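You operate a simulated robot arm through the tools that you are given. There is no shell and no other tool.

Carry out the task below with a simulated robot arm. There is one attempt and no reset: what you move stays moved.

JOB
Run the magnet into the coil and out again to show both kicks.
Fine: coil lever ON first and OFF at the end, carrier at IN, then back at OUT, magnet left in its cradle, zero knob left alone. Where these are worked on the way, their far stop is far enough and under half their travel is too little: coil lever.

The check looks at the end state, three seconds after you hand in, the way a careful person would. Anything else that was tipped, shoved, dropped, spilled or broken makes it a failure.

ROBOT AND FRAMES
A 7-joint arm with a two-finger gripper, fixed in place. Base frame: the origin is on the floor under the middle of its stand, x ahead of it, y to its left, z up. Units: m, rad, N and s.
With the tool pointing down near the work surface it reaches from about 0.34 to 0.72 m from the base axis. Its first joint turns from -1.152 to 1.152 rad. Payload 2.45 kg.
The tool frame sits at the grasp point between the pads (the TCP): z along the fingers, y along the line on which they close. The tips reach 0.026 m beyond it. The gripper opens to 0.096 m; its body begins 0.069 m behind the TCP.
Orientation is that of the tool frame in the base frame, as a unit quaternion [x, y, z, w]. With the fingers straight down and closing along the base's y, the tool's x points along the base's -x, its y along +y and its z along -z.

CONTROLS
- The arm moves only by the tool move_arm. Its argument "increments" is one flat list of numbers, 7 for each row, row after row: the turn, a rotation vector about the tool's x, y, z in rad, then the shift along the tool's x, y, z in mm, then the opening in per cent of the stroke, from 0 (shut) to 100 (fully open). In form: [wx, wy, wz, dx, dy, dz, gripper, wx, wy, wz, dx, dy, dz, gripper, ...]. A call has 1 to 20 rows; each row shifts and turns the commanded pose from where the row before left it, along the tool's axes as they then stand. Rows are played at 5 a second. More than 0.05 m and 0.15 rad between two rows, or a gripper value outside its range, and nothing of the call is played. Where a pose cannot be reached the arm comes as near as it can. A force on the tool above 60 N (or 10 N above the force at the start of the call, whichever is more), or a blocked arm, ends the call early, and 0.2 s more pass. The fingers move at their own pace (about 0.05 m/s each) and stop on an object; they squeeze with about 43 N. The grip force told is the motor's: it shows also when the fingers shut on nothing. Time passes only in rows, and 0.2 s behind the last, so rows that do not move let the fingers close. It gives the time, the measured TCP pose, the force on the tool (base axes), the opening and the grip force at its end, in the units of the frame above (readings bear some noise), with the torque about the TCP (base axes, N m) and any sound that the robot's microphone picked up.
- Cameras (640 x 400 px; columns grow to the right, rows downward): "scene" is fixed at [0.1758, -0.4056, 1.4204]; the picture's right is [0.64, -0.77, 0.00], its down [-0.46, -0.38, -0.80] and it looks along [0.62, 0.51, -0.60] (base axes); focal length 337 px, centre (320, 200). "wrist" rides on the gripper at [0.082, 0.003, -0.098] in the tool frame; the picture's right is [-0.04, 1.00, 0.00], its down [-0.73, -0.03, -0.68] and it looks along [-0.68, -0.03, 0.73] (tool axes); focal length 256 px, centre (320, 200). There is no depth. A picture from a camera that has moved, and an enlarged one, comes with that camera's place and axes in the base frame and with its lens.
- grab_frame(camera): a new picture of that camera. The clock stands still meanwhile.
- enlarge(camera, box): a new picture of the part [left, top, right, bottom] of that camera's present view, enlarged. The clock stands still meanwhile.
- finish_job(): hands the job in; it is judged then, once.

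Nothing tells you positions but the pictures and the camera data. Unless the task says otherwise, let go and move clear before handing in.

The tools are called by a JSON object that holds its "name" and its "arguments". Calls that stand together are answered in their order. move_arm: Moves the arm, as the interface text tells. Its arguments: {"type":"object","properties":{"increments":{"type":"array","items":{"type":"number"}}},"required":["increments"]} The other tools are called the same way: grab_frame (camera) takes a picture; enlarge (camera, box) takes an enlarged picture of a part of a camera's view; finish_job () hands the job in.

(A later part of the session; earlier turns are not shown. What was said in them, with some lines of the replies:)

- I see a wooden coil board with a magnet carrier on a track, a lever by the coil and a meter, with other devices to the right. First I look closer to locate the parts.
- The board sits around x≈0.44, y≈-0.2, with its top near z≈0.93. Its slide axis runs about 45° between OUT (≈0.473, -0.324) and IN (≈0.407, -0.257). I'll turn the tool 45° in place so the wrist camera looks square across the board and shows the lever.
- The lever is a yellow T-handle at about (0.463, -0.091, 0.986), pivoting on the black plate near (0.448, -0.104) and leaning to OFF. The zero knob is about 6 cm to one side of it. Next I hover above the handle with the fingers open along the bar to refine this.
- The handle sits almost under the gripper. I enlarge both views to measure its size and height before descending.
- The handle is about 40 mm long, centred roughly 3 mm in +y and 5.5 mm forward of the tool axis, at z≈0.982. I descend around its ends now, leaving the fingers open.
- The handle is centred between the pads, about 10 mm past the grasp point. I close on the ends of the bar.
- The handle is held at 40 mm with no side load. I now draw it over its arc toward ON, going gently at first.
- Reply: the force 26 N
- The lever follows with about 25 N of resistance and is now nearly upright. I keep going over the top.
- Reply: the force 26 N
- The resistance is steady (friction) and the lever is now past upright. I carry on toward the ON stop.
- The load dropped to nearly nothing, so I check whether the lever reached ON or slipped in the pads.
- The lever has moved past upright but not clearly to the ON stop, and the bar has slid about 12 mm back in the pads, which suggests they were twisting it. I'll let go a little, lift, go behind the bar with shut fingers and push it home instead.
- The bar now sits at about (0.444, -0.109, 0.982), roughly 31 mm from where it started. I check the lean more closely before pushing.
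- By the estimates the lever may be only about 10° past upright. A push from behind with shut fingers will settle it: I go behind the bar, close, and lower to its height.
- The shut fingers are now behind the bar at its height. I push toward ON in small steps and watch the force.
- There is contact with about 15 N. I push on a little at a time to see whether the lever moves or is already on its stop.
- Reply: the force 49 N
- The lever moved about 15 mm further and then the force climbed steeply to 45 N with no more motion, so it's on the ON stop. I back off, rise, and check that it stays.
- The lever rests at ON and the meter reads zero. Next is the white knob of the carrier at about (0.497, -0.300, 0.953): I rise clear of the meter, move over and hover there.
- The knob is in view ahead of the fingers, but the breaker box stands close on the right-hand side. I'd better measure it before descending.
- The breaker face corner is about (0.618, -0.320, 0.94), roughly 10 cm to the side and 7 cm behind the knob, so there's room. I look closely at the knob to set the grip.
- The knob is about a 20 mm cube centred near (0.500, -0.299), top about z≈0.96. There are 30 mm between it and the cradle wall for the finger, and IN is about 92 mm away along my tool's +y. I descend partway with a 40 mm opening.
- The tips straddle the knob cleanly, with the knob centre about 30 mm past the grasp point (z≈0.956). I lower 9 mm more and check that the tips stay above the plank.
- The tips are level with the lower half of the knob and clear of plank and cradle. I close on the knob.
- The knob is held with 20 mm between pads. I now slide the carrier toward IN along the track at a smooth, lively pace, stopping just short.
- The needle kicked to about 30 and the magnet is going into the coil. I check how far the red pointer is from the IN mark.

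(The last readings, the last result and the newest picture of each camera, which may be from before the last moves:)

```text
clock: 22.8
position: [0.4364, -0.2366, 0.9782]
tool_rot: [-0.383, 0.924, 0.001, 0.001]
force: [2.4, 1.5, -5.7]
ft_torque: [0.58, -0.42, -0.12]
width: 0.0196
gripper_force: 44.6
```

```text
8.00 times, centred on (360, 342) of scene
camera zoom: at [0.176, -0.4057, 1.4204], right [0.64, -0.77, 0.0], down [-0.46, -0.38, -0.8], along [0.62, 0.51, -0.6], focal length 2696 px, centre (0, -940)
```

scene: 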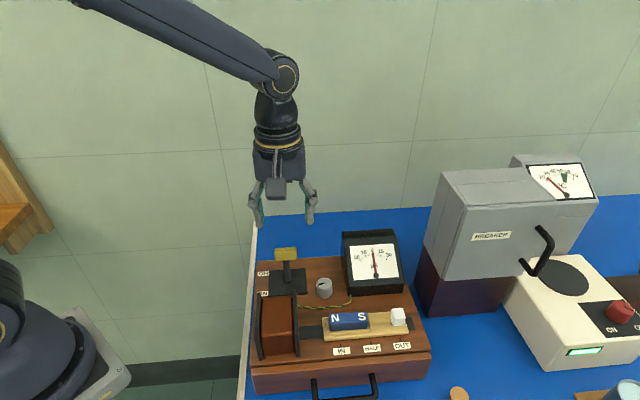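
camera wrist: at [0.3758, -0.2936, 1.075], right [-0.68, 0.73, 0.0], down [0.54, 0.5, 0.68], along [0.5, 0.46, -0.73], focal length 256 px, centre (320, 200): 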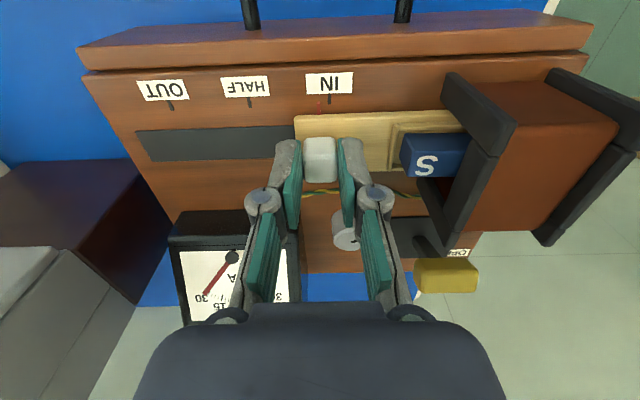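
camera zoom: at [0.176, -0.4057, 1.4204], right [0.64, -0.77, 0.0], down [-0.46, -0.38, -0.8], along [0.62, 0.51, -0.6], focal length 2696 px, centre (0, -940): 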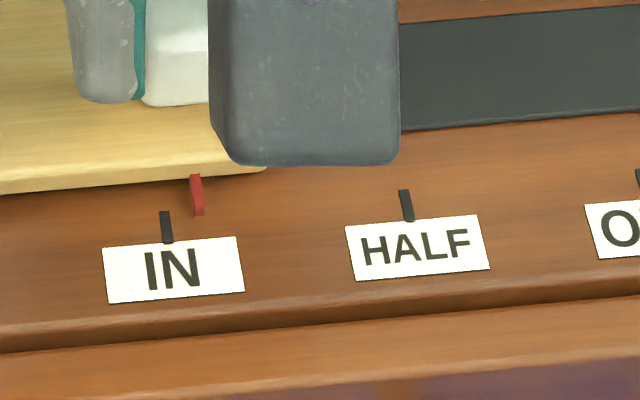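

The pointer is about 6 mm short of the IN mark. I go on in small steps.

{"name": "move_arm", "arguments": {"increments": [0, 0, 0, 0, 3, 0, 12, 0, 0, 0, 0, 3, 0, 12, 0, 0, 0, 0, 0, 0, 12]}}

{"name": "enlarge", "arguments": {"camera": "wrist", "box": [260, 60, 400, 170]}}

{"name": "enlarge", "arguments": {"camera": "scene", "box": [320, 320, 400, 365]}}

```text
clock: 23.6
position: [0.4324, -0.2337, 0.9769]
tool_rot: [-0.383, 0.924, 0.0, -0.001]
force: [1.4, -0.2, -9.2]
ft_torque: [0.31, -0.39, -0.06]
width: 0.02
gripper_force: 44.9
```

```text
3.64 times, centred on (330, 115) of wrist
camera zoom: at [0.3719, -0.2896, 1.0751], right [-0.68, 0.73, 0.0], down [0.54, 0.5, 0.68], along [0.5, 0.46, -0.73], focal length 931 px, centre (284, 509)
```

zoom: 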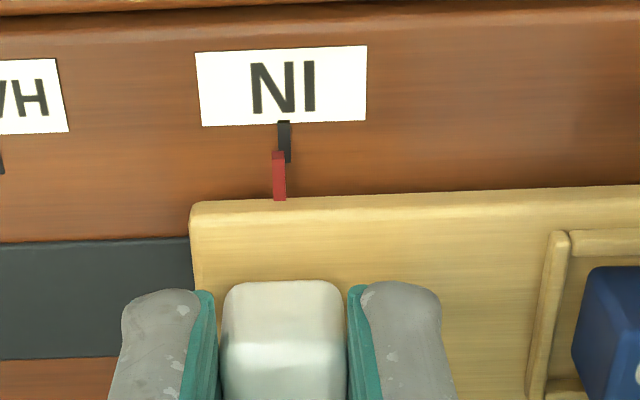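

```text
8.00 times, centred on (360, 342) of scene
camera zoom: at [0.176, -0.4057, 1.4203], right [0.64, -0.77, 0.0], down [-0.46, -0.38, -0.8], along [0.62, 0.51, -0.6], focal length 2696 px, centre (0, -940)
```

zoom: 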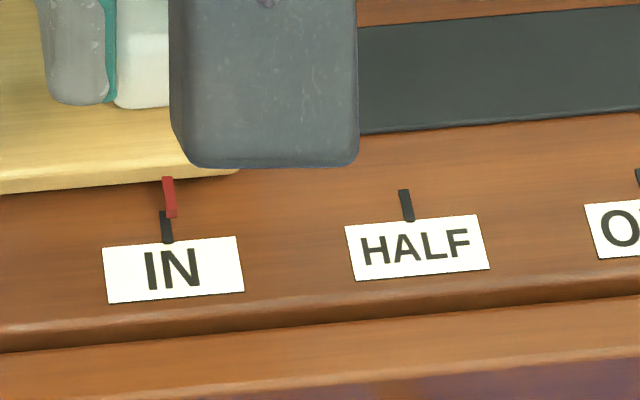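

The pointer is about 1 mm short of the mark, so I nudge it on and then look.

{"name": "move_arm", "arguments": {"increments": [0, 0, 0, 0, 1.3, 0, 12, 0, 0, 0, 0, 0, 0, 12]}}

{"name": "enlarge", "arguments": {"camera": "wrist", "box": [260, 60, 400, 170]}}

{"name": "enlarge", "arguments": {"camera": "scene", "box": [245, 220, 435, 370]}}

```text
clock: 24.2
position: [0.431, -0.2332, 0.9771]
tool_rot: [-0.383, 0.924, -0.001, 0.0]
force: [0.2, -0.9, -6.3]
ft_torque: [-0.22, 0.22, -0.1]
width: 0.0198
gripper_force: 44.6
```

```text
3.64 times, centred on (330, 115) of wrist
camera zoom: at [0.3711, -0.2888, 1.0751], right [-0.68, 0.73, 0.0], down [0.54, 0.5, 0.68], along [0.5, 0.46, -0.73], focal length 931 px, centre (284, 509)
```

zoom: 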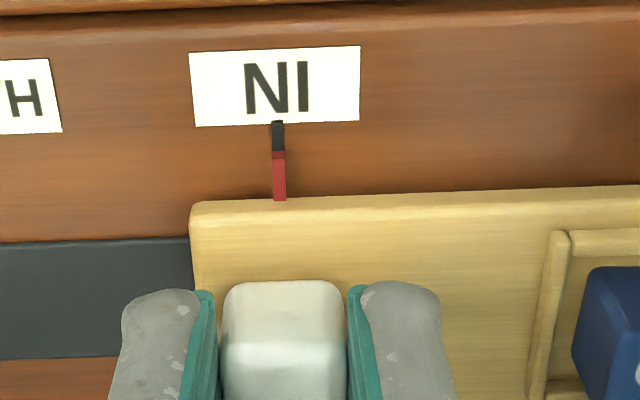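

```text
2.67 times, centred on (340, 295) of scene
camera zoom: at [0.1759, -0.4057, 1.4204], right [0.64, -0.77, 0.0], down [-0.46, -0.38, -0.8], along [0.62, 0.51, -0.6], focal length 899 px, centre (267, -53)
```

zoom: 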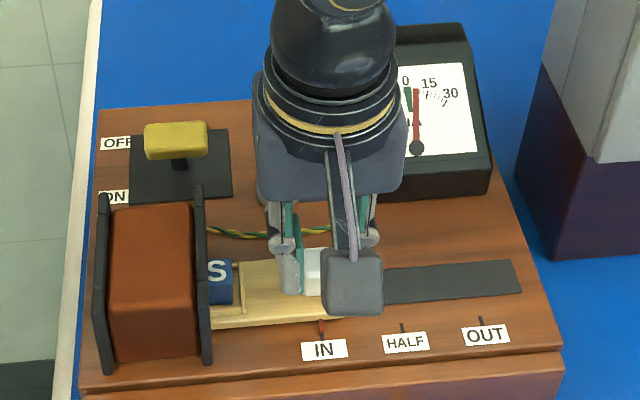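

The carrier pointer is exactly on IN. I wait a moment and then draw it back toward OUT at the same pace, stopping slightly short.

{"name": "move_arm", "arguments": {"increments": [0, 0, 0, 0, 0, 0, 12, 0, 0, 0, 0, 0, 0, 12, 0, 0, 0, 0, 0, 0, 12, 0, 0, 0, 0, -6, 0, 12, 0, 0, 0, 0, -14, 0, 12, 0, 0, 0, 0, -20, 0, 12, 0, 0, 0, 0, -22, 0, 12, 0, 0, 0, 0, -18, 0, 12, 0, 0, 0, 0, -10, 0, 12]}}

{"name": "enlarge", "arguments": {"camera": "wrist", "box": [260, 60, 400, 170]}}

{"name": "enlarge", "arguments": {"camera": "scene", "box": [245, 220, 435, 370]}}

```text
clock: 26.2
position: [0.4965, -0.2969, 0.979]
tool_rot: [-0.382, 0.924, 0.0, 0.0]
force: [-3.5, -3.0, -5.9]
ft_torque: [0.12, -0.41, -0.03]
width: 0.0198
gripper_force: 44.6
```

```text
3.64 times, centred on (330, 115) of wrist
camera zoom: at [0.4351, -0.3528, 1.0752], right [-0.68, 0.73, 0.0], down [0.54, 0.5, 0.68], along [0.5, 0.46, -0.73], focal length 931 px, centre (284, 509)
```

zoom: 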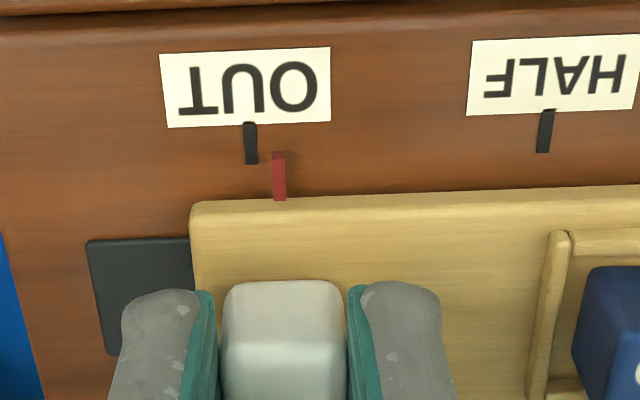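

```text
2.67 times, centred on (340, 295) of scene
camera zoom: at [0.1758, -0.4058, 1.4203], right [0.64, -0.77, 0.0], down [-0.46, -0.38, -0.8], along [0.62, 0.51, -0.6], focal length 899 px, centre (267, -53)
```

zoom: 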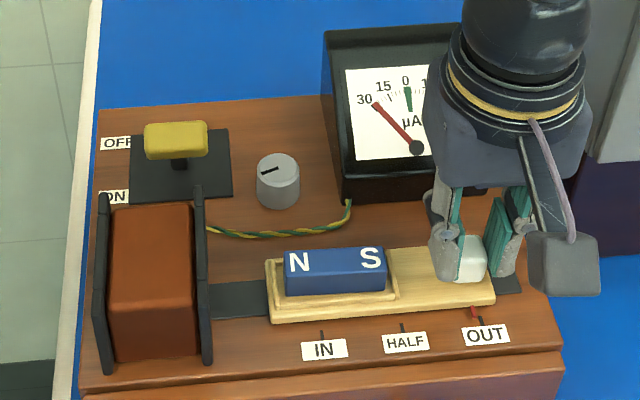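

The needle kicked the other way. The pointer is 4–5 mm short of OUT, so I finish that gently.

{"name": "move_arm", "arguments": {"increments": [0, 0, 0, 0, -2.2, 0, 12, 0, 0, 0, 0, -2.2, 0, 12, 0, 0, 0, 0, 0, 0, 12]}}

{"name": "enlarge", "arguments": {"camera": "wrist", "box": [260, 60, 400, 170]}}

{"name": "enlarge", "arguments": {"camera": "scene", "box": [335, 290, 425, 360]}}

```text
clock: 27.0
position: [0.4984, -0.2993, 0.9782]
tool_rot: [-0.384, 0.923, 0.0, -0.001]
force: [-5.0, -3.2, -4.2]
ft_torque: [-0.21, 0.36, -0.09]
width: 0.0198
gripper_force: 44.9
```

```text
3.64 times, centred on (330, 115) of wrist
camera zoom: at [0.4381, -0.3557, 1.0752], right [-0.68, 0.73, 0.0], down [0.54, 0.5, 0.68], along [0.5, 0.46, -0.73], focal length 931 px, centre (284, 509)
```

zoom: 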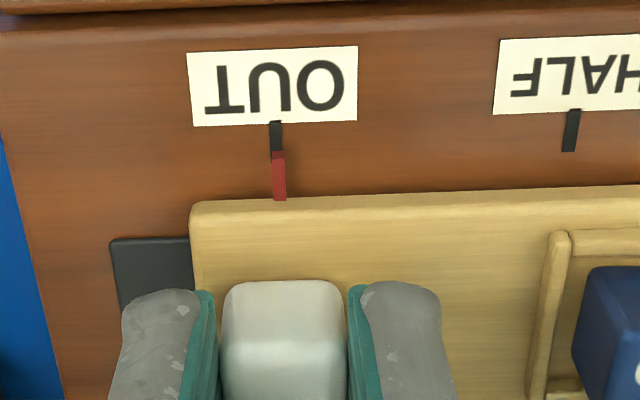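

```text
5.71 times, centred on (380, 325) of scene
camera zoom: at [0.1757, -0.4058, 1.4204], right [0.64, -0.77, 0.0], down [-0.46, -0.38, -0.8], along [0.62, 0.51, -0.6], focal length 1926 px, centre (-23, -514)
```

zoom: 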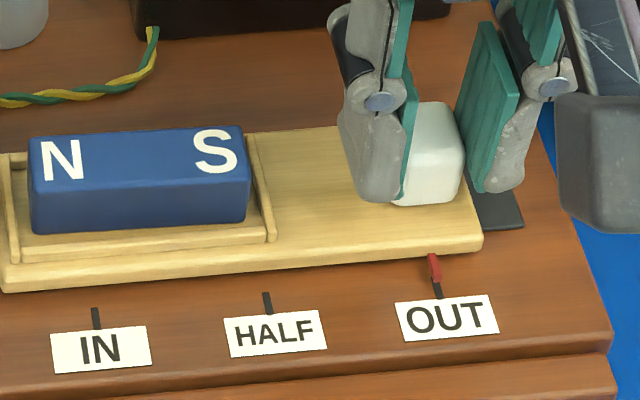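

The pointer is within half a millimetre of OUT, and the magnet sits in its cradle. I add a hair, hold, then open the fingers just enough and lift straight up.

{"name": "move_arm", "arguments": {"increments": [0, 0, 0, 0, -0.6, 0, 12, 0, 0, 0, 0, 0, 0, 12, 0, 0, 0, 0, 0, 0, 30, 0, 0, 0, 0, 0, 0, 40, 0, 0, 0, 0, 0, 0, 40, 0, 0, 0, 0, 0, 0, 40]}}

{"name": "enlarge", "arguments": {"camera": "wrist", "box": [240, 60, 420, 220]}}

```text
clock: 28.4
position: [0.4986, -0.3, 0.9781]
tool_rot: [-0.383, 0.924, 0.0, 0.0]
force: [0.9, 0.2, 0.3]
ft_torque: [0.0, 0.0, -0.01]
width: 0.0385
gripper_force: 0.0
```

```text
2.50 times, centred on (330, 140) of wrist
camera zoom: at [0.4386, -0.356, 1.0753], right [-0.68, 0.73, 0.0], down [0.54, 0.5, 0.68], along [0.5, 0.46, -0.73], focal length 640 px, centre (295, 350)
```

zoom: 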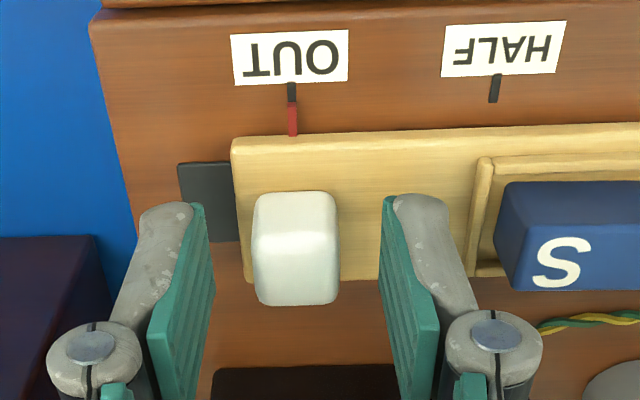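

The carrier is released exactly at OUT. I lift straight up, then travel above the lever's handle at ON, about (0.435, -0.117).

{"name": "move_arm", "arguments": {"increments": [0, 0, 0, 0, 0, -20, 40, 0, 0, 0, 0, 0, -35, 40, 0, 0, 0, 0, 0, -40, 40, 0, 0, 0, 0, 0, -40, 40, 0, 0, 0, -14.2, 29.1, 0, 60, 0, 0, 0, -14.2, 29.1, 0, 66, 0, 0, 0, -14.2, 29.1, 0, 66, 0, 0, 0, -14.2, 29.1, 0, 66, 0, 0, 0, -14.2, 29.1, 0, 66, 0, 0, 0, -14.2, 29.1, 0, 66, 0, 0, 0, 0, 0, 20, 66, 0, 0, 0, 0, 0, 20, 66, 0, 0, 0, 0, 0, 0, 66]}}

{"name": "grab_frame", "arguments": {"camera": "wrist"}}

{"name": "enlarge", "arguments": {"camera": "scene", "box": [245, 220, 435, 370]}}

```text
clock: 31.2
position: [0.437, -0.1163, 1.0725]
tool_rot: [-0.384, 0.924, 0.0, 0.0]
force: [0.2, 0.4, -0.5]
ft_torque: [0.01, 0.0, 0.02]
width: 0.0632
gripper_force: 0.1
```

```text
taken
camera wrist: at [0.3755, -0.172, 1.1698], right [-0.68, 0.73, 0.0], down [0.54, 0.5, 0.68], along [0.5, 0.46, -0.73], focal length 256 px, centre (320, 200)
```

wrist: 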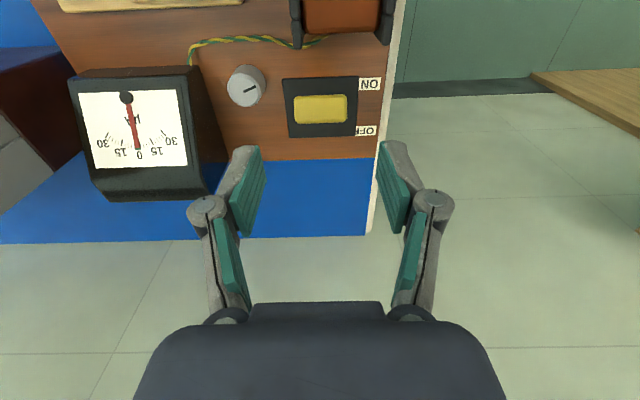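

```text
2.67 times, centred on (340, 295) of scene
camera zoom: at [0.1758, -0.4056, 1.4204], right [0.64, -0.77, 0.0], down [-0.46, -0.38, -0.8], along [0.62, 0.51, -0.6], focal length 899 px, centre (267, -53)
```

zoom: 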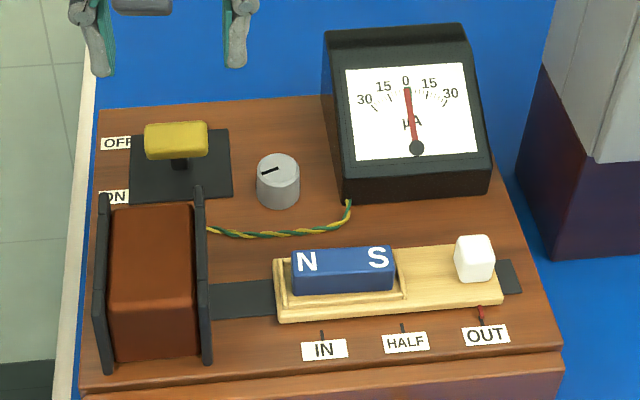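

The meter reads zero, everything is in place and the handle is right under the tool. I narrow the opening to stay clear of the zero knob and descend to straddle the bar.

{"name": "move_arm", "arguments": {"increments": [0, 0, 0, 0, 0, 0, 56, 0, 0, 0, 1, 0, 25, 56, 0, 0, 0, 0, 0, 25, 56, 0, 0, 0, 0, 0, 18, 56, 0, 0, 0, 0, 0, 12, 56, 0, 0, 0, 0, 0, 0, 56]}}

{"name": "grab_frame", "arguments": {"camera": "wrist"}}

{"name": "enlarge", "arguments": {"camera": "scene", "box": [245, 220, 335, 310]}}

```text
clock: 32.6
position: [0.4363, -0.1177, 0.992]
tool_rot: [-0.383, 0.924, 0.001, 0.0]
force: [0.3, -0.1, -0.4]
ft_torque: [0.02, -0.02, -0.03]
width: 0.054
gripper_force: 0.0
```

```text
taken
camera wrist: at [0.3745, -0.1728, 1.0898], right [-0.68, 0.73, 0.0], down [0.54, 0.5, 0.68], along [0.5, 0.46, -0.73], focal length 256 px, centre (320, 200)
```

wrist: 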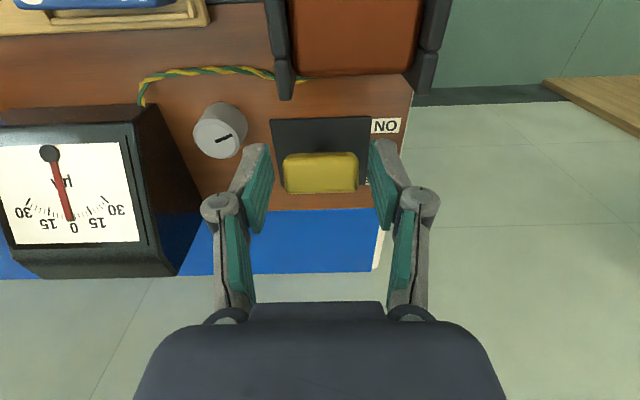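

```text
4.44 times, centred on (290, 265) of scene
camera zoom: at [0.1758, -0.4056, 1.4204], right [0.64, -0.77, 0.0], down [-0.46, -0.38, -0.8], along [0.62, 0.51, -0.6], focal length 1498 px, centre (453, -89)
```

zoom: 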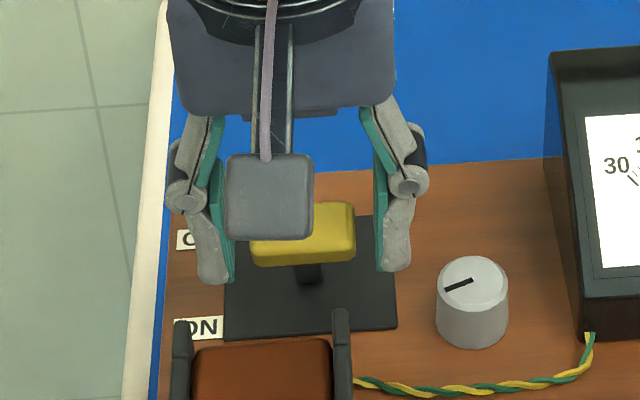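

The bar is centred between the pads. I grip it and draw it over its arc toward OFF.

{"name": "move_arm", "arguments": {"increments": [0, 0, 0, 0, 0, 0, 42, 0, 0, 0, 0, 0, 0, 30, 0, 0, 0, 0, 0, 0, 30, 0, 0, 0, 0, 0, 0, 30, 0, 0, 0, -4, 0, -1.2, 30, 0, 0, 0, -4, 0, -0.9, 30, 0, 0, 0, -4, 0, -0.6, 30, 0, 0, 0, -4, 0, -0.3, 30]}}

{"name": "grab_frame", "arguments": {"camera": "wrist"}}

```text
clock: 34.4
position: [0.4496, -0.1014, 0.9974]
tool_rot: [-0.385, 0.923, 0.0, 0.005]
force: [-2.1, 7.2, 4.4]
ft_torque: [0.35, -0.06, -0.1]
width: 0.0401
gripper_force: 18.7
```

```text
taken
camera wrist: at [0.3886, -0.1582, 1.0933], right [-0.68, 0.73, 0.0], down [0.53, 0.5, 0.69], along [0.5, 0.47, -0.73], focal length 256 px, centre (320, 200)
```

wrist: 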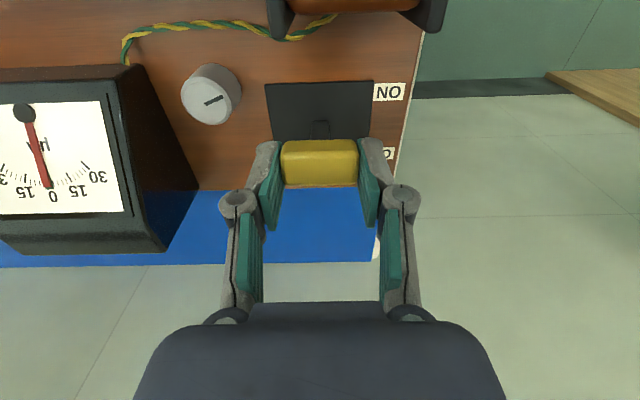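

The lever has come to about upright and follows well. I continue toward OFF.

{"name": "move_arm", "arguments": {"increments": [0, 0, 0, -4, 0, 0.3, 30, 0, 0, 0, -4, 0, 0.6, 30, 0, 0, 0, -4, 0, 0.9, 30, 0, 0, 0, -4, 0, 1.2, 30]}}

{"name": "grab_frame", "arguments": {"camera": "wrist"}}

{"name": "enlarge", "arguments": {"camera": "scene", "box": [245, 220, 335, 310]}}

```text
clock: 35.4
position: [0.4559, -0.0959, 0.9919]
tool_rot: [-0.382, 0.924, 0.001, -0.003]
force: [-19.7, -13.2, 12.4]
ft_torque: [-1.05, 1.08, 0.07]
width: 0.0395
gripper_force: 45.0
```

```text
taken
camera wrist: at [0.3954, -0.1518, 1.0898], right [-0.68, 0.74, 0.0], down [0.54, 0.5, 0.68], along [0.5, 0.46, -0.74], focal length 256 px, centre (320, 200)
```

wrist: 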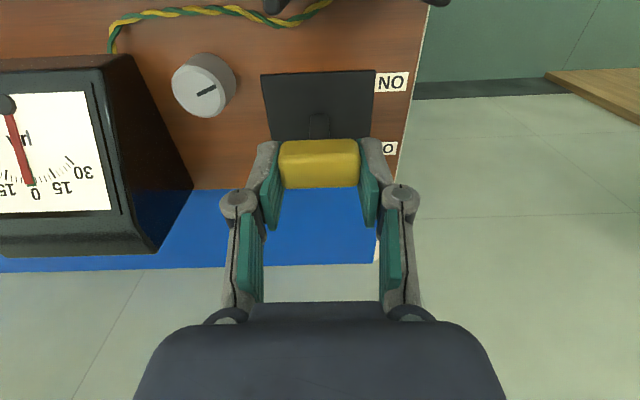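

```text
4.44 times, centred on (290, 265) of scene
camera zoom: at [0.1751, -0.406, 1.4204], right [0.64, -0.77, 0.0], down [-0.46, -0.38, -0.8], along [0.62, 0.51, -0.6], focal length 1498 px, centre (453, -89)
```

zoom: 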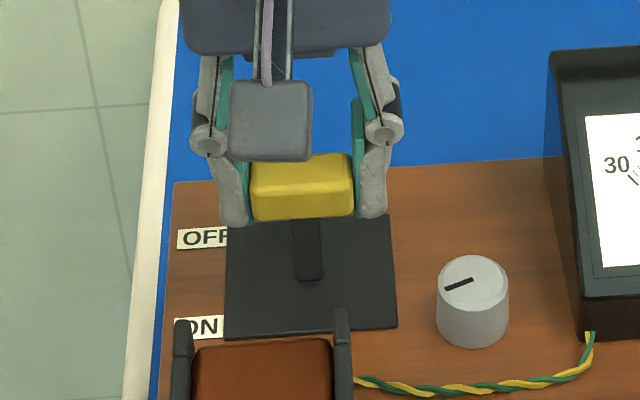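

The lever is about upright again and the grip begins to twist on the bar, as before. I let go, rise, move to the coil side of the bar and close the fingers, then push it home to OFF.

{"name": "move_arm", "arguments": {"increments": [0, 0, 0, 0, 0, 0, 54, 0, 0, 0, 0, 0, 0, 54, 0, 0, 0, 0, 0, -20, 54, 0, 0, 0, 0, 0, -25, 54, 0, 0, 0, 0, 0, -20, 54, 0, 0, 0, 20, 0, 0, 30, 0, 0, 0, 20, 0, 0, 0, 0, 0, 0, 0, 0, 0, 0, 0, 0, 0, 0, 0, 0, 0]}}

{"name": "grab_frame", "arguments": {"camera": "wrist"}}

{"name": "enlarge", "arguments": {"camera": "scene", "box": [245, 220, 335, 310]}}

```text
clock: 37.4
position: [0.429, -0.1231, 1.0582]
tool_rot: [-0.383, 0.924, 0.001, 0.0]
force: [0.0, -0.1, 0.1]
ft_torque: [0.01, 0.0, 0.01]
width: 0.0
gripper_force: 28.3
```

```text
taken
camera wrist: at [0.3689, -0.1794, 1.1555], right [-0.68, 0.73, 0.0], down [0.54, 0.5, 0.68], along [0.5, 0.46, -0.73], focal length 256 px, centre (320, 200)
```

wrist: 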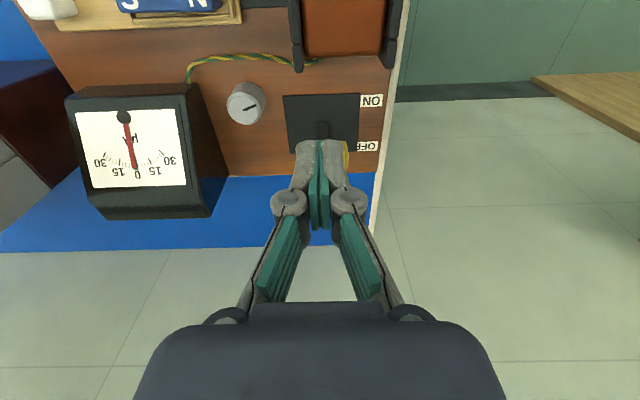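

```text
4.44 times, centred on (290, 265) of scene
camera zoom: at [0.1758, -0.4056, 1.4204], right [0.64, -0.77, 0.0], down [-0.46, -0.38, -0.8], along [0.62, 0.51, -0.6], focal length 1498 px, centre (453, -89)
```

zoom: 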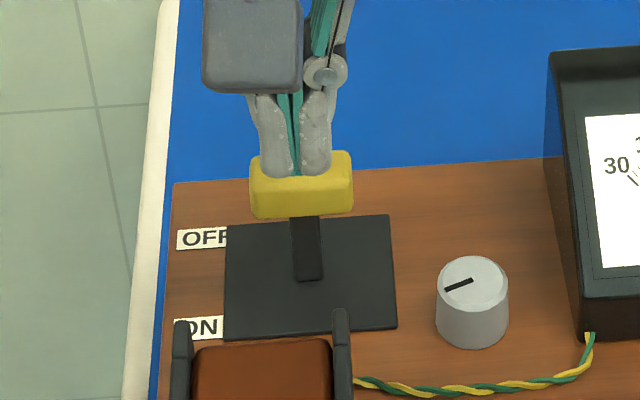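

The bar is upright at about (0.449, -0.104). I step 8 mm further toward the coil, which leaves ample room, and then lower in front of the bar.

{"name": "move_arm", "arguments": {"increments": [0, 0, 0, 8, 0, 0, 0, 0, 0, 0, 0, 0, 20, 0, 0, 0, 0, 0, 0, 20, 0, 0, 0, 0, 0, 0, 14, 0, 0, 0, 0, 0, 0, 10, 0, 0, 0, 0, 0, 0, 0, 0]}}

{"name": "grab_frame", "arguments": {"camera": "wrist"}}

{"name": "enlarge", "arguments": {"camera": "scene", "box": [245, 220, 335, 310]}}

```text
clock: 38.8
position: [0.4238, -0.1295, 0.995]
tool_rot: [-0.383, 0.924, 0.0, 0.0]
force: [0.4, 0.3, 0.7]
ft_torque: [0.01, 0.02, -0.02]
width: 0.0002
gripper_force: 28.5
```

```text
taken
camera wrist: at [0.3626, -0.1846, 1.0915], right [-0.68, 0.73, 0.0], down [0.54, 0.5, 0.68], along [0.5, 0.46, -0.73], focal length 256 px, centre (320, 200)
```

wrist: 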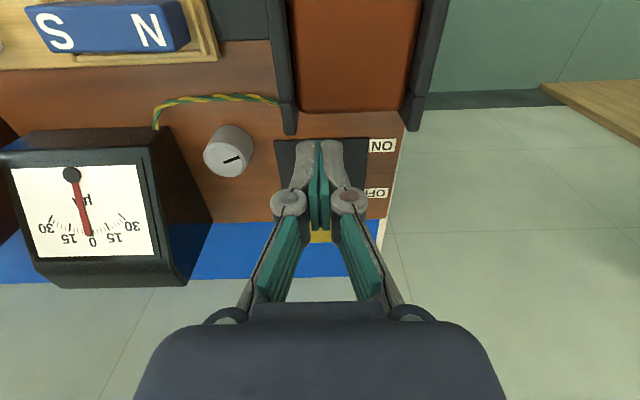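

```text
4.44 times, centred on (290, 265) of scene
camera zoom: at [0.1758, -0.4056, 1.4204], right [0.64, -0.77, 0.0], down [-0.46, -0.38, -0.8], along [0.62, 0.51, -0.6], focal length 1498 px, centre (453, -89)
```

zoom: 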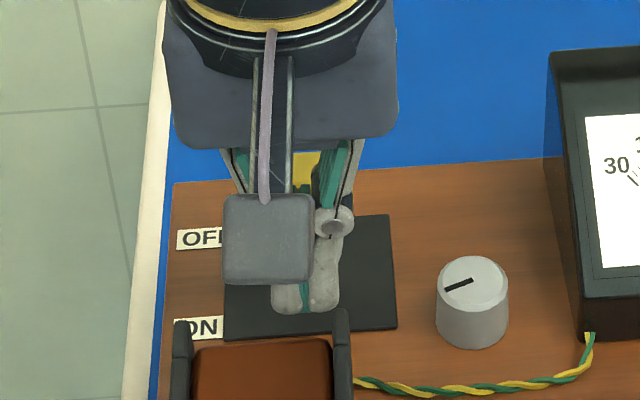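

The fingers are between coil and bar with no contact. I push toward OFF.

{"name": "move_arm", "arguments": {"increments": [0, 0, 0, -4, 0, 0, 0, 0, 0, 0, -4, 0, 0, 0, 0, 0, 0, -4, 0, 0, 0, 0, 0, 0, -4, 0, 0, 0, 0, 0, 0, -4, 0, 0, 0, 0, 0, 0, -4, 0, 0, 0]}}

{"name": "enlarge", "arguments": {"camera": "scene", "box": [245, 200, 345, 320]}}

{"name": "grab_frame", "arguments": {"camera": "wrist"}}

```text
clock: 40.2
position: [0.4406, -0.1114, 0.9935]
tool_rot: [-0.384, 0.923, 0.0, 0.0]
force: [-0.4, 0.0, 0.0]
ft_torque: [-0.01, 0.0, 0.0]
width: 0.0
gripper_force: 28.6
```

```text
3.33 times, centred on (295, 260) of scene
camera zoom: at [0.1758, -0.4056, 1.4204], right [0.64, -0.77, 0.0], down [-0.46, -0.38, -0.8], along [0.62, 0.51, -0.6], focal length 1123 px, centre (403, 0)
```

zoom: 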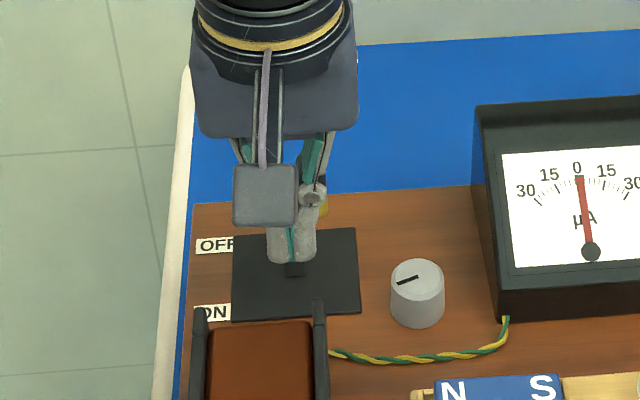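

```text
taken
camera wrist: at [0.3802, -0.1673, 1.0915], right [-0.68, 0.73, 0.0], down [0.54, 0.5, 0.68], along [0.5, 0.46, -0.73], focal length 256 px, centre (320, 200)
```

wrist: 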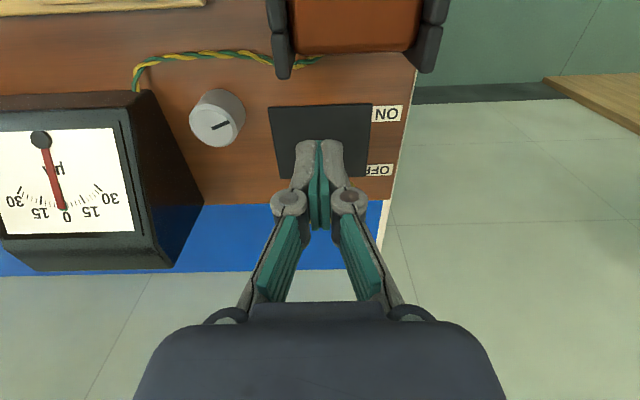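

No force yet, so I look closely to see whether the fingers have reached the bar.

{"name": "enlarge", "arguments": {"camera": "scene", "box": [265, 235, 325, 290]}}

{"name": "enlarge", "arguments": {"camera": "wrist", "box": [250, 100, 400, 260]}}

```text
7.27 times, centred on (295, 262) of scene
camera zoom: at [0.1758, -0.4056, 1.4204], right [0.64, -0.77, 0.0], down [-0.46, -0.38, -0.8], along [0.62, 0.51, -0.6], focal length 2451 px, centre (502, -254)
```

zoom: 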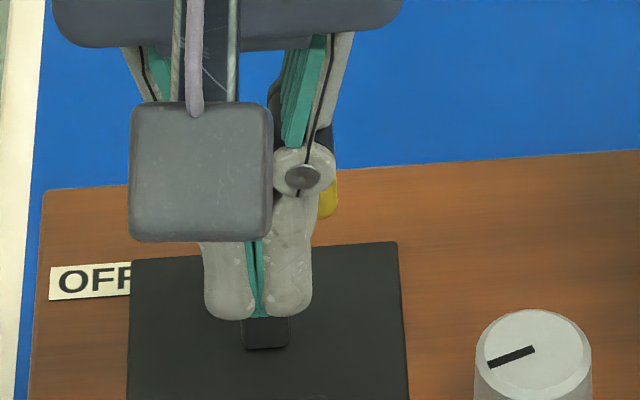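

```text
2.50 times, centred on (325, 180) of wrist
camera zoom: at [0.3802, -0.1673, 1.0915], right [-0.68, 0.73, 0.0], down [0.54, 0.5, 0.68], along [0.5, 0.46, -0.73], focal length 640 px, centre (308, 250)
```

zoom: 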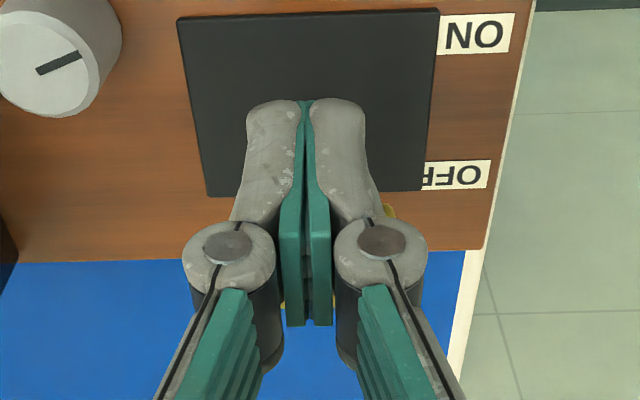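

The bar is just behind the fingers, about 22 mm ahead of the tool axis, so contact is imminent. I keep pushing in small steps.

{"name": "move_arm", "arguments": {"increments": [0, 0, 0, -3, 0, 0, 0, 0, 0, 0, -3, 0, 0, 0, 0, 0, 0, -3, 0, 0, 0]}}

{"name": "move_arm", "arguments": {"increments": [0, 0, 0, -2, 0, 0, 0, 0, 0, 0, -2, 0, 0, 0]}}

{"name": "enlarge", "arguments": {"camera": "scene", "box": [245, 200, 345, 320]}}

```text
clock: 41.0
position: [0.4483, -0.1046, 0.9944]
tool_rot: [-0.384, 0.923, 0.0, 0.0]
force: [0.4, -0.1, -0.3]
ft_torque: [-0.01, 0.01, 0.01]
width: 0.0001
gripper_force: 29.1
```

```text
clock: 41.6
position: [0.449, -0.102, 0.9947]
tool_rot: [-0.383, 0.924, 0.0, 0.0]
force: [-0.1, 0.7, -0.8]
ft_torque: [-0.01, -0.01, -0.02]
width: 0.0001
gripper_force: 28.4
```

```text
3.33 times, centred on (295, 260) of scene
camera zoom: at [0.1758, -0.4056, 1.4204], right [0.64, -0.77, 0.0], down [-0.46, -0.38, -0.8], along [0.62, 0.51, -0.6], focal length 1123 px, centre (403, 0)
```

zoom: 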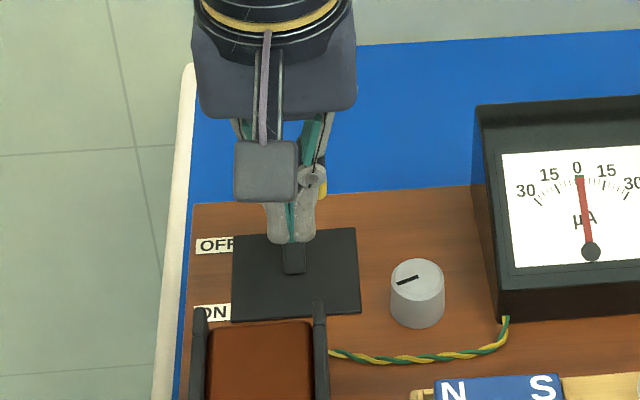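

Still no load, and the bar is moving back freely. I continue in 2 mm steps until I feel the stop.

{"name": "move_arm", "arguments": {"increments": [0, 0, 0, -2, 0, 0, 0, 0, 0, 0, -2, 0, 0, 0]}}

{"name": "move_arm", "arguments": {"increments": [0, 0, 0, -2, 0, 0, 0, 0, 0, 0, -2, 0, 0, 0]}}

{"name": "enlarge", "arguments": {"camera": "scene", "box": [245, 200, 345, 320]}}

{"name": "enlarge", "arguments": {"camera": "wrist", "box": [250, 100, 400, 260]}}

```text
clock: 42.2
position: [0.4509, -0.1009, 0.9948]
tool_rot: [-0.383, 0.924, 0.0, -0.003]
force: [-13.3, -15.0, 4.8]
ft_torque: [-0.43, 0.11, 0.03]
width: 0.0062
gripper_force: 28.6
```

```text
clock: 42.8
position: [0.451, -0.1016, 0.9948]
tool_rot: [-0.381, 0.924, -0.001, -0.005]
force: [-37.6, -33.3, 15.1]
ft_torque: [-0.86, 0.46, 0.19]
width: 0.0061
gripper_force: 28.8
```

```text
3.33 times, centred on (295, 260) of scene
camera zoom: at [0.1745, -0.4065, 1.4203], right [0.64, -0.77, 0.0], down [-0.46, -0.38, -0.8], along [0.62, 0.51, -0.6], focal length 1123 px, centre (403, 0)
```

zoom: 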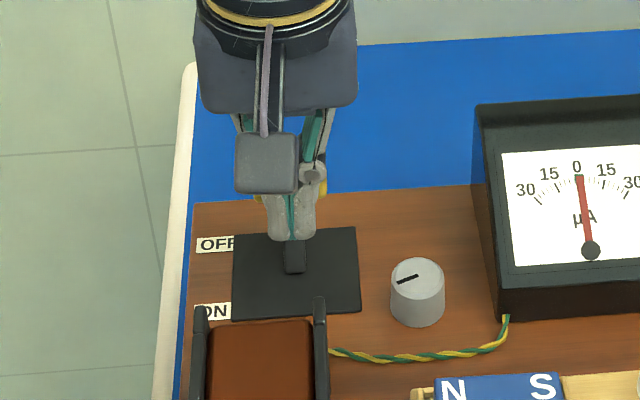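

```text
2.50 times, centred on (325, 180) of wrist
camera zoom: at [0.3911, -0.1566, 1.0922], right [-0.68, 0.74, 0.0], down [0.55, 0.5, 0.67], along [0.49, 0.46, -0.74], focal length 640 px, centre (308, 250)
```

zoom: 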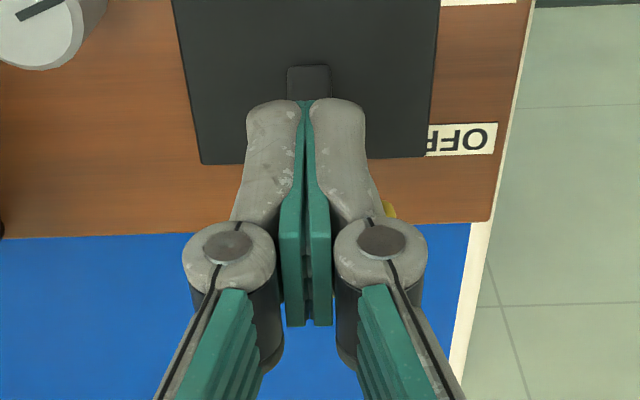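

The force has climbed to 50 N without further motion, which is the OFF stop. I back off, rise and compare with the starting picture.

{"name": "move_arm", "arguments": {"increments": [0, 0, 0, 5, 0, 0, 0, 0, 0, 0, 9, 0, 0, 0, 0, 0, 0, 8, 0, 0, 0, 0, 0, 0, 0, 0, -25, 0, 0, 0, 0, 0, 0, -40, 0, 0, 0, 0, 0, 0, -40, 0, 0, 0, 0, 0, 0, 0, 0]}}

{"name": "enlarge", "arguments": {"camera": "scene", "box": [245, 200, 345, 320]}}

{"name": "grab_frame", "arguments": {"camera": "wrist"}}

```text
clock: 44.4
position: [0.44, -0.1119, 1.0989]
tool_rot: [-0.383, 0.924, 0.0, 0.0]
force: [-0.1, 0.1, 0.0]
ft_torque: [0.01, -0.01, 0.01]
width: 0.0001
gripper_force: 28.6
```

```text
3.33 times, centred on (295, 260) of scene
camera zoom: at [0.1758, -0.4056, 1.4204], right [0.64, -0.77, 0.0], down [-0.46, -0.38, -0.8], along [0.62, 0.51, -0.6], focal length 1123 px, centre (403, 0)
```

zoom: 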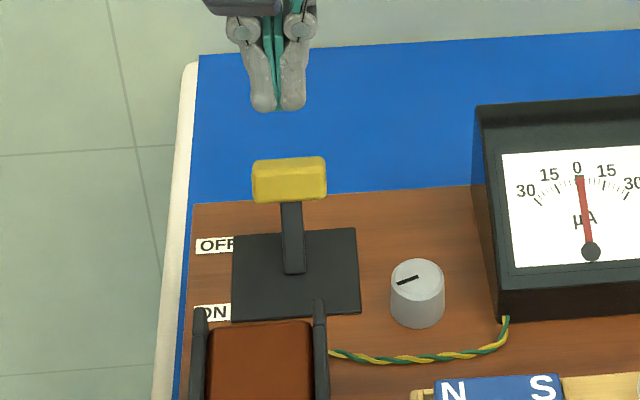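

```text
taken
camera wrist: at [0.3797, -0.168, 1.1961], right [-0.68, 0.73, 0.0], down [0.54, 0.5, 0.68], along [0.5, 0.46, -0.73], focal length 256 px, centre (320, 200)
```

wrist: 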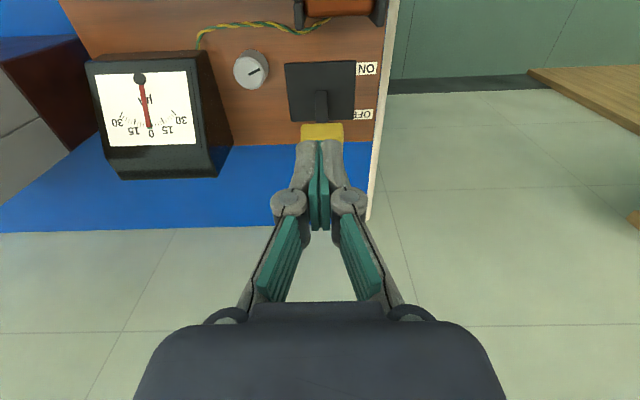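

The handle is back exactly where it started at OFF, and the zero knob's mark is unchanged. I move the arm clear and take a last look at the whole bench.

{"name": "move_arm", "arguments": {"increments": [0, 0, 0, 0, 0, -40, 0, 0, 0, 0, 0, 0, -40, 0, 0, 0, 0, 30, 0, -30, 20, 0, 0, 0, 40, 0, -20, 20, 0, 0, 0, 40, 0, 0, 20, 0, 0, 0, 0, 0, 0, 20, 0, 0, 0, 0, 0, 0, 20]}}

{"name": "grab_frame", "arguments": {"camera": "scene"}}

{"name": "enlarge", "arguments": {"camera": "scene", "box": [245, 220, 435, 370]}}

{"name": "grab_frame", "arguments": {"camera": "wrist"}}

```text
clock: 46.0
position: [0.3622, -0.1893, 1.2285]
tool_rot: [-0.383, 0.924, 0.0, 0.0]
force: [-0.3, -0.2, 0.5]
ft_torque: [0.01, -0.04, -0.01]
width: 0.0193
gripper_force: 0.2
```

```text
taken
```

scene: 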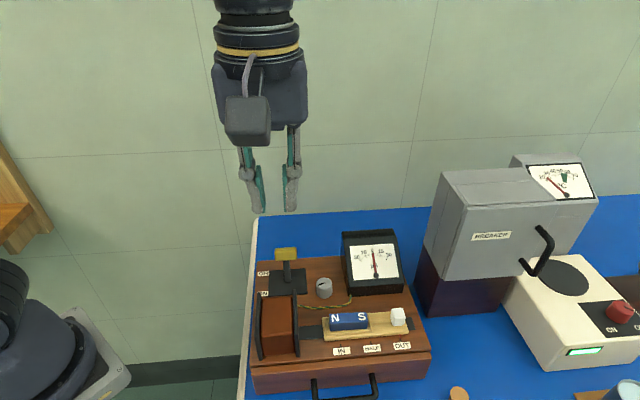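

```text
2.67 times, centred on (340, 295) of scene
camera zoom: at [0.1758, -0.4056, 1.4204], right [0.64, -0.77, 0.0], down [-0.46, -0.38, -0.8], along [0.62, 0.51, -0.6], focal length 899 px, centre (267, -53)
```

zoom: 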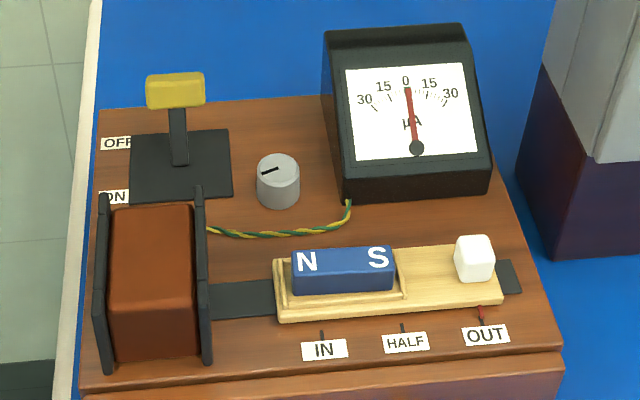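

```text
taken
camera wrist: at [0.3015, -0.2457, 1.3265], right [-0.68, 0.73, 0.0], down [0.54, 0.5, 0.68], along [0.5, 0.46, -0.73], focal length 256 px, centre (320, 200)
```

wrist: 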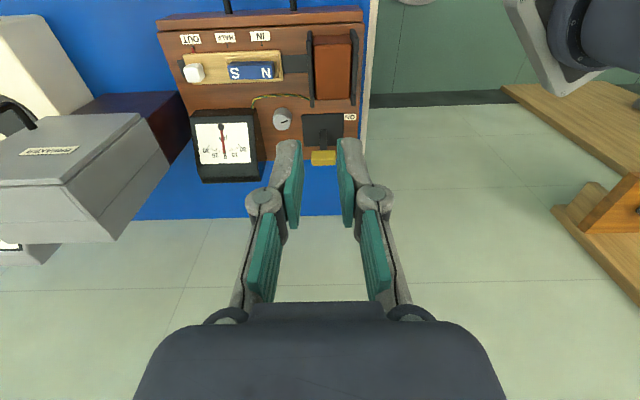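

The lever is at OFF, the carrier is at OUT with the magnet in its cradle, and the needle is at zero. The zero knob looks as it did at the start and nothing else has moved, with the arm clear, so I hand in.

{"name": "finish_job", "arguments": {}}

```text
The job is handed in.
```

The magnet went into the coil and back out, and both kicks showed on the meter: about 30 one way going in, and a similar kick the other way coming out. The job is handed in, but I haven't seen the check's result.

- **Coil lever:** I moved it to ON first, right to its stop, and back to its OFF stop at the end. My first grip on the handle slipped partway each time, so I finished both throws by pushing with closed fingers.
- **Carrier:** its pointer lined up with the IN mark, then came back to the OUT mark, where I released it.
- **Magnet:** it is still in its cradle.
- **Zero knob:** I did not touch it, and its mark looks the same as at the start.
- **Rest of the bench:** the needle is back at zero. Nothing else looks moved in the final pictures, and the arm is clear.
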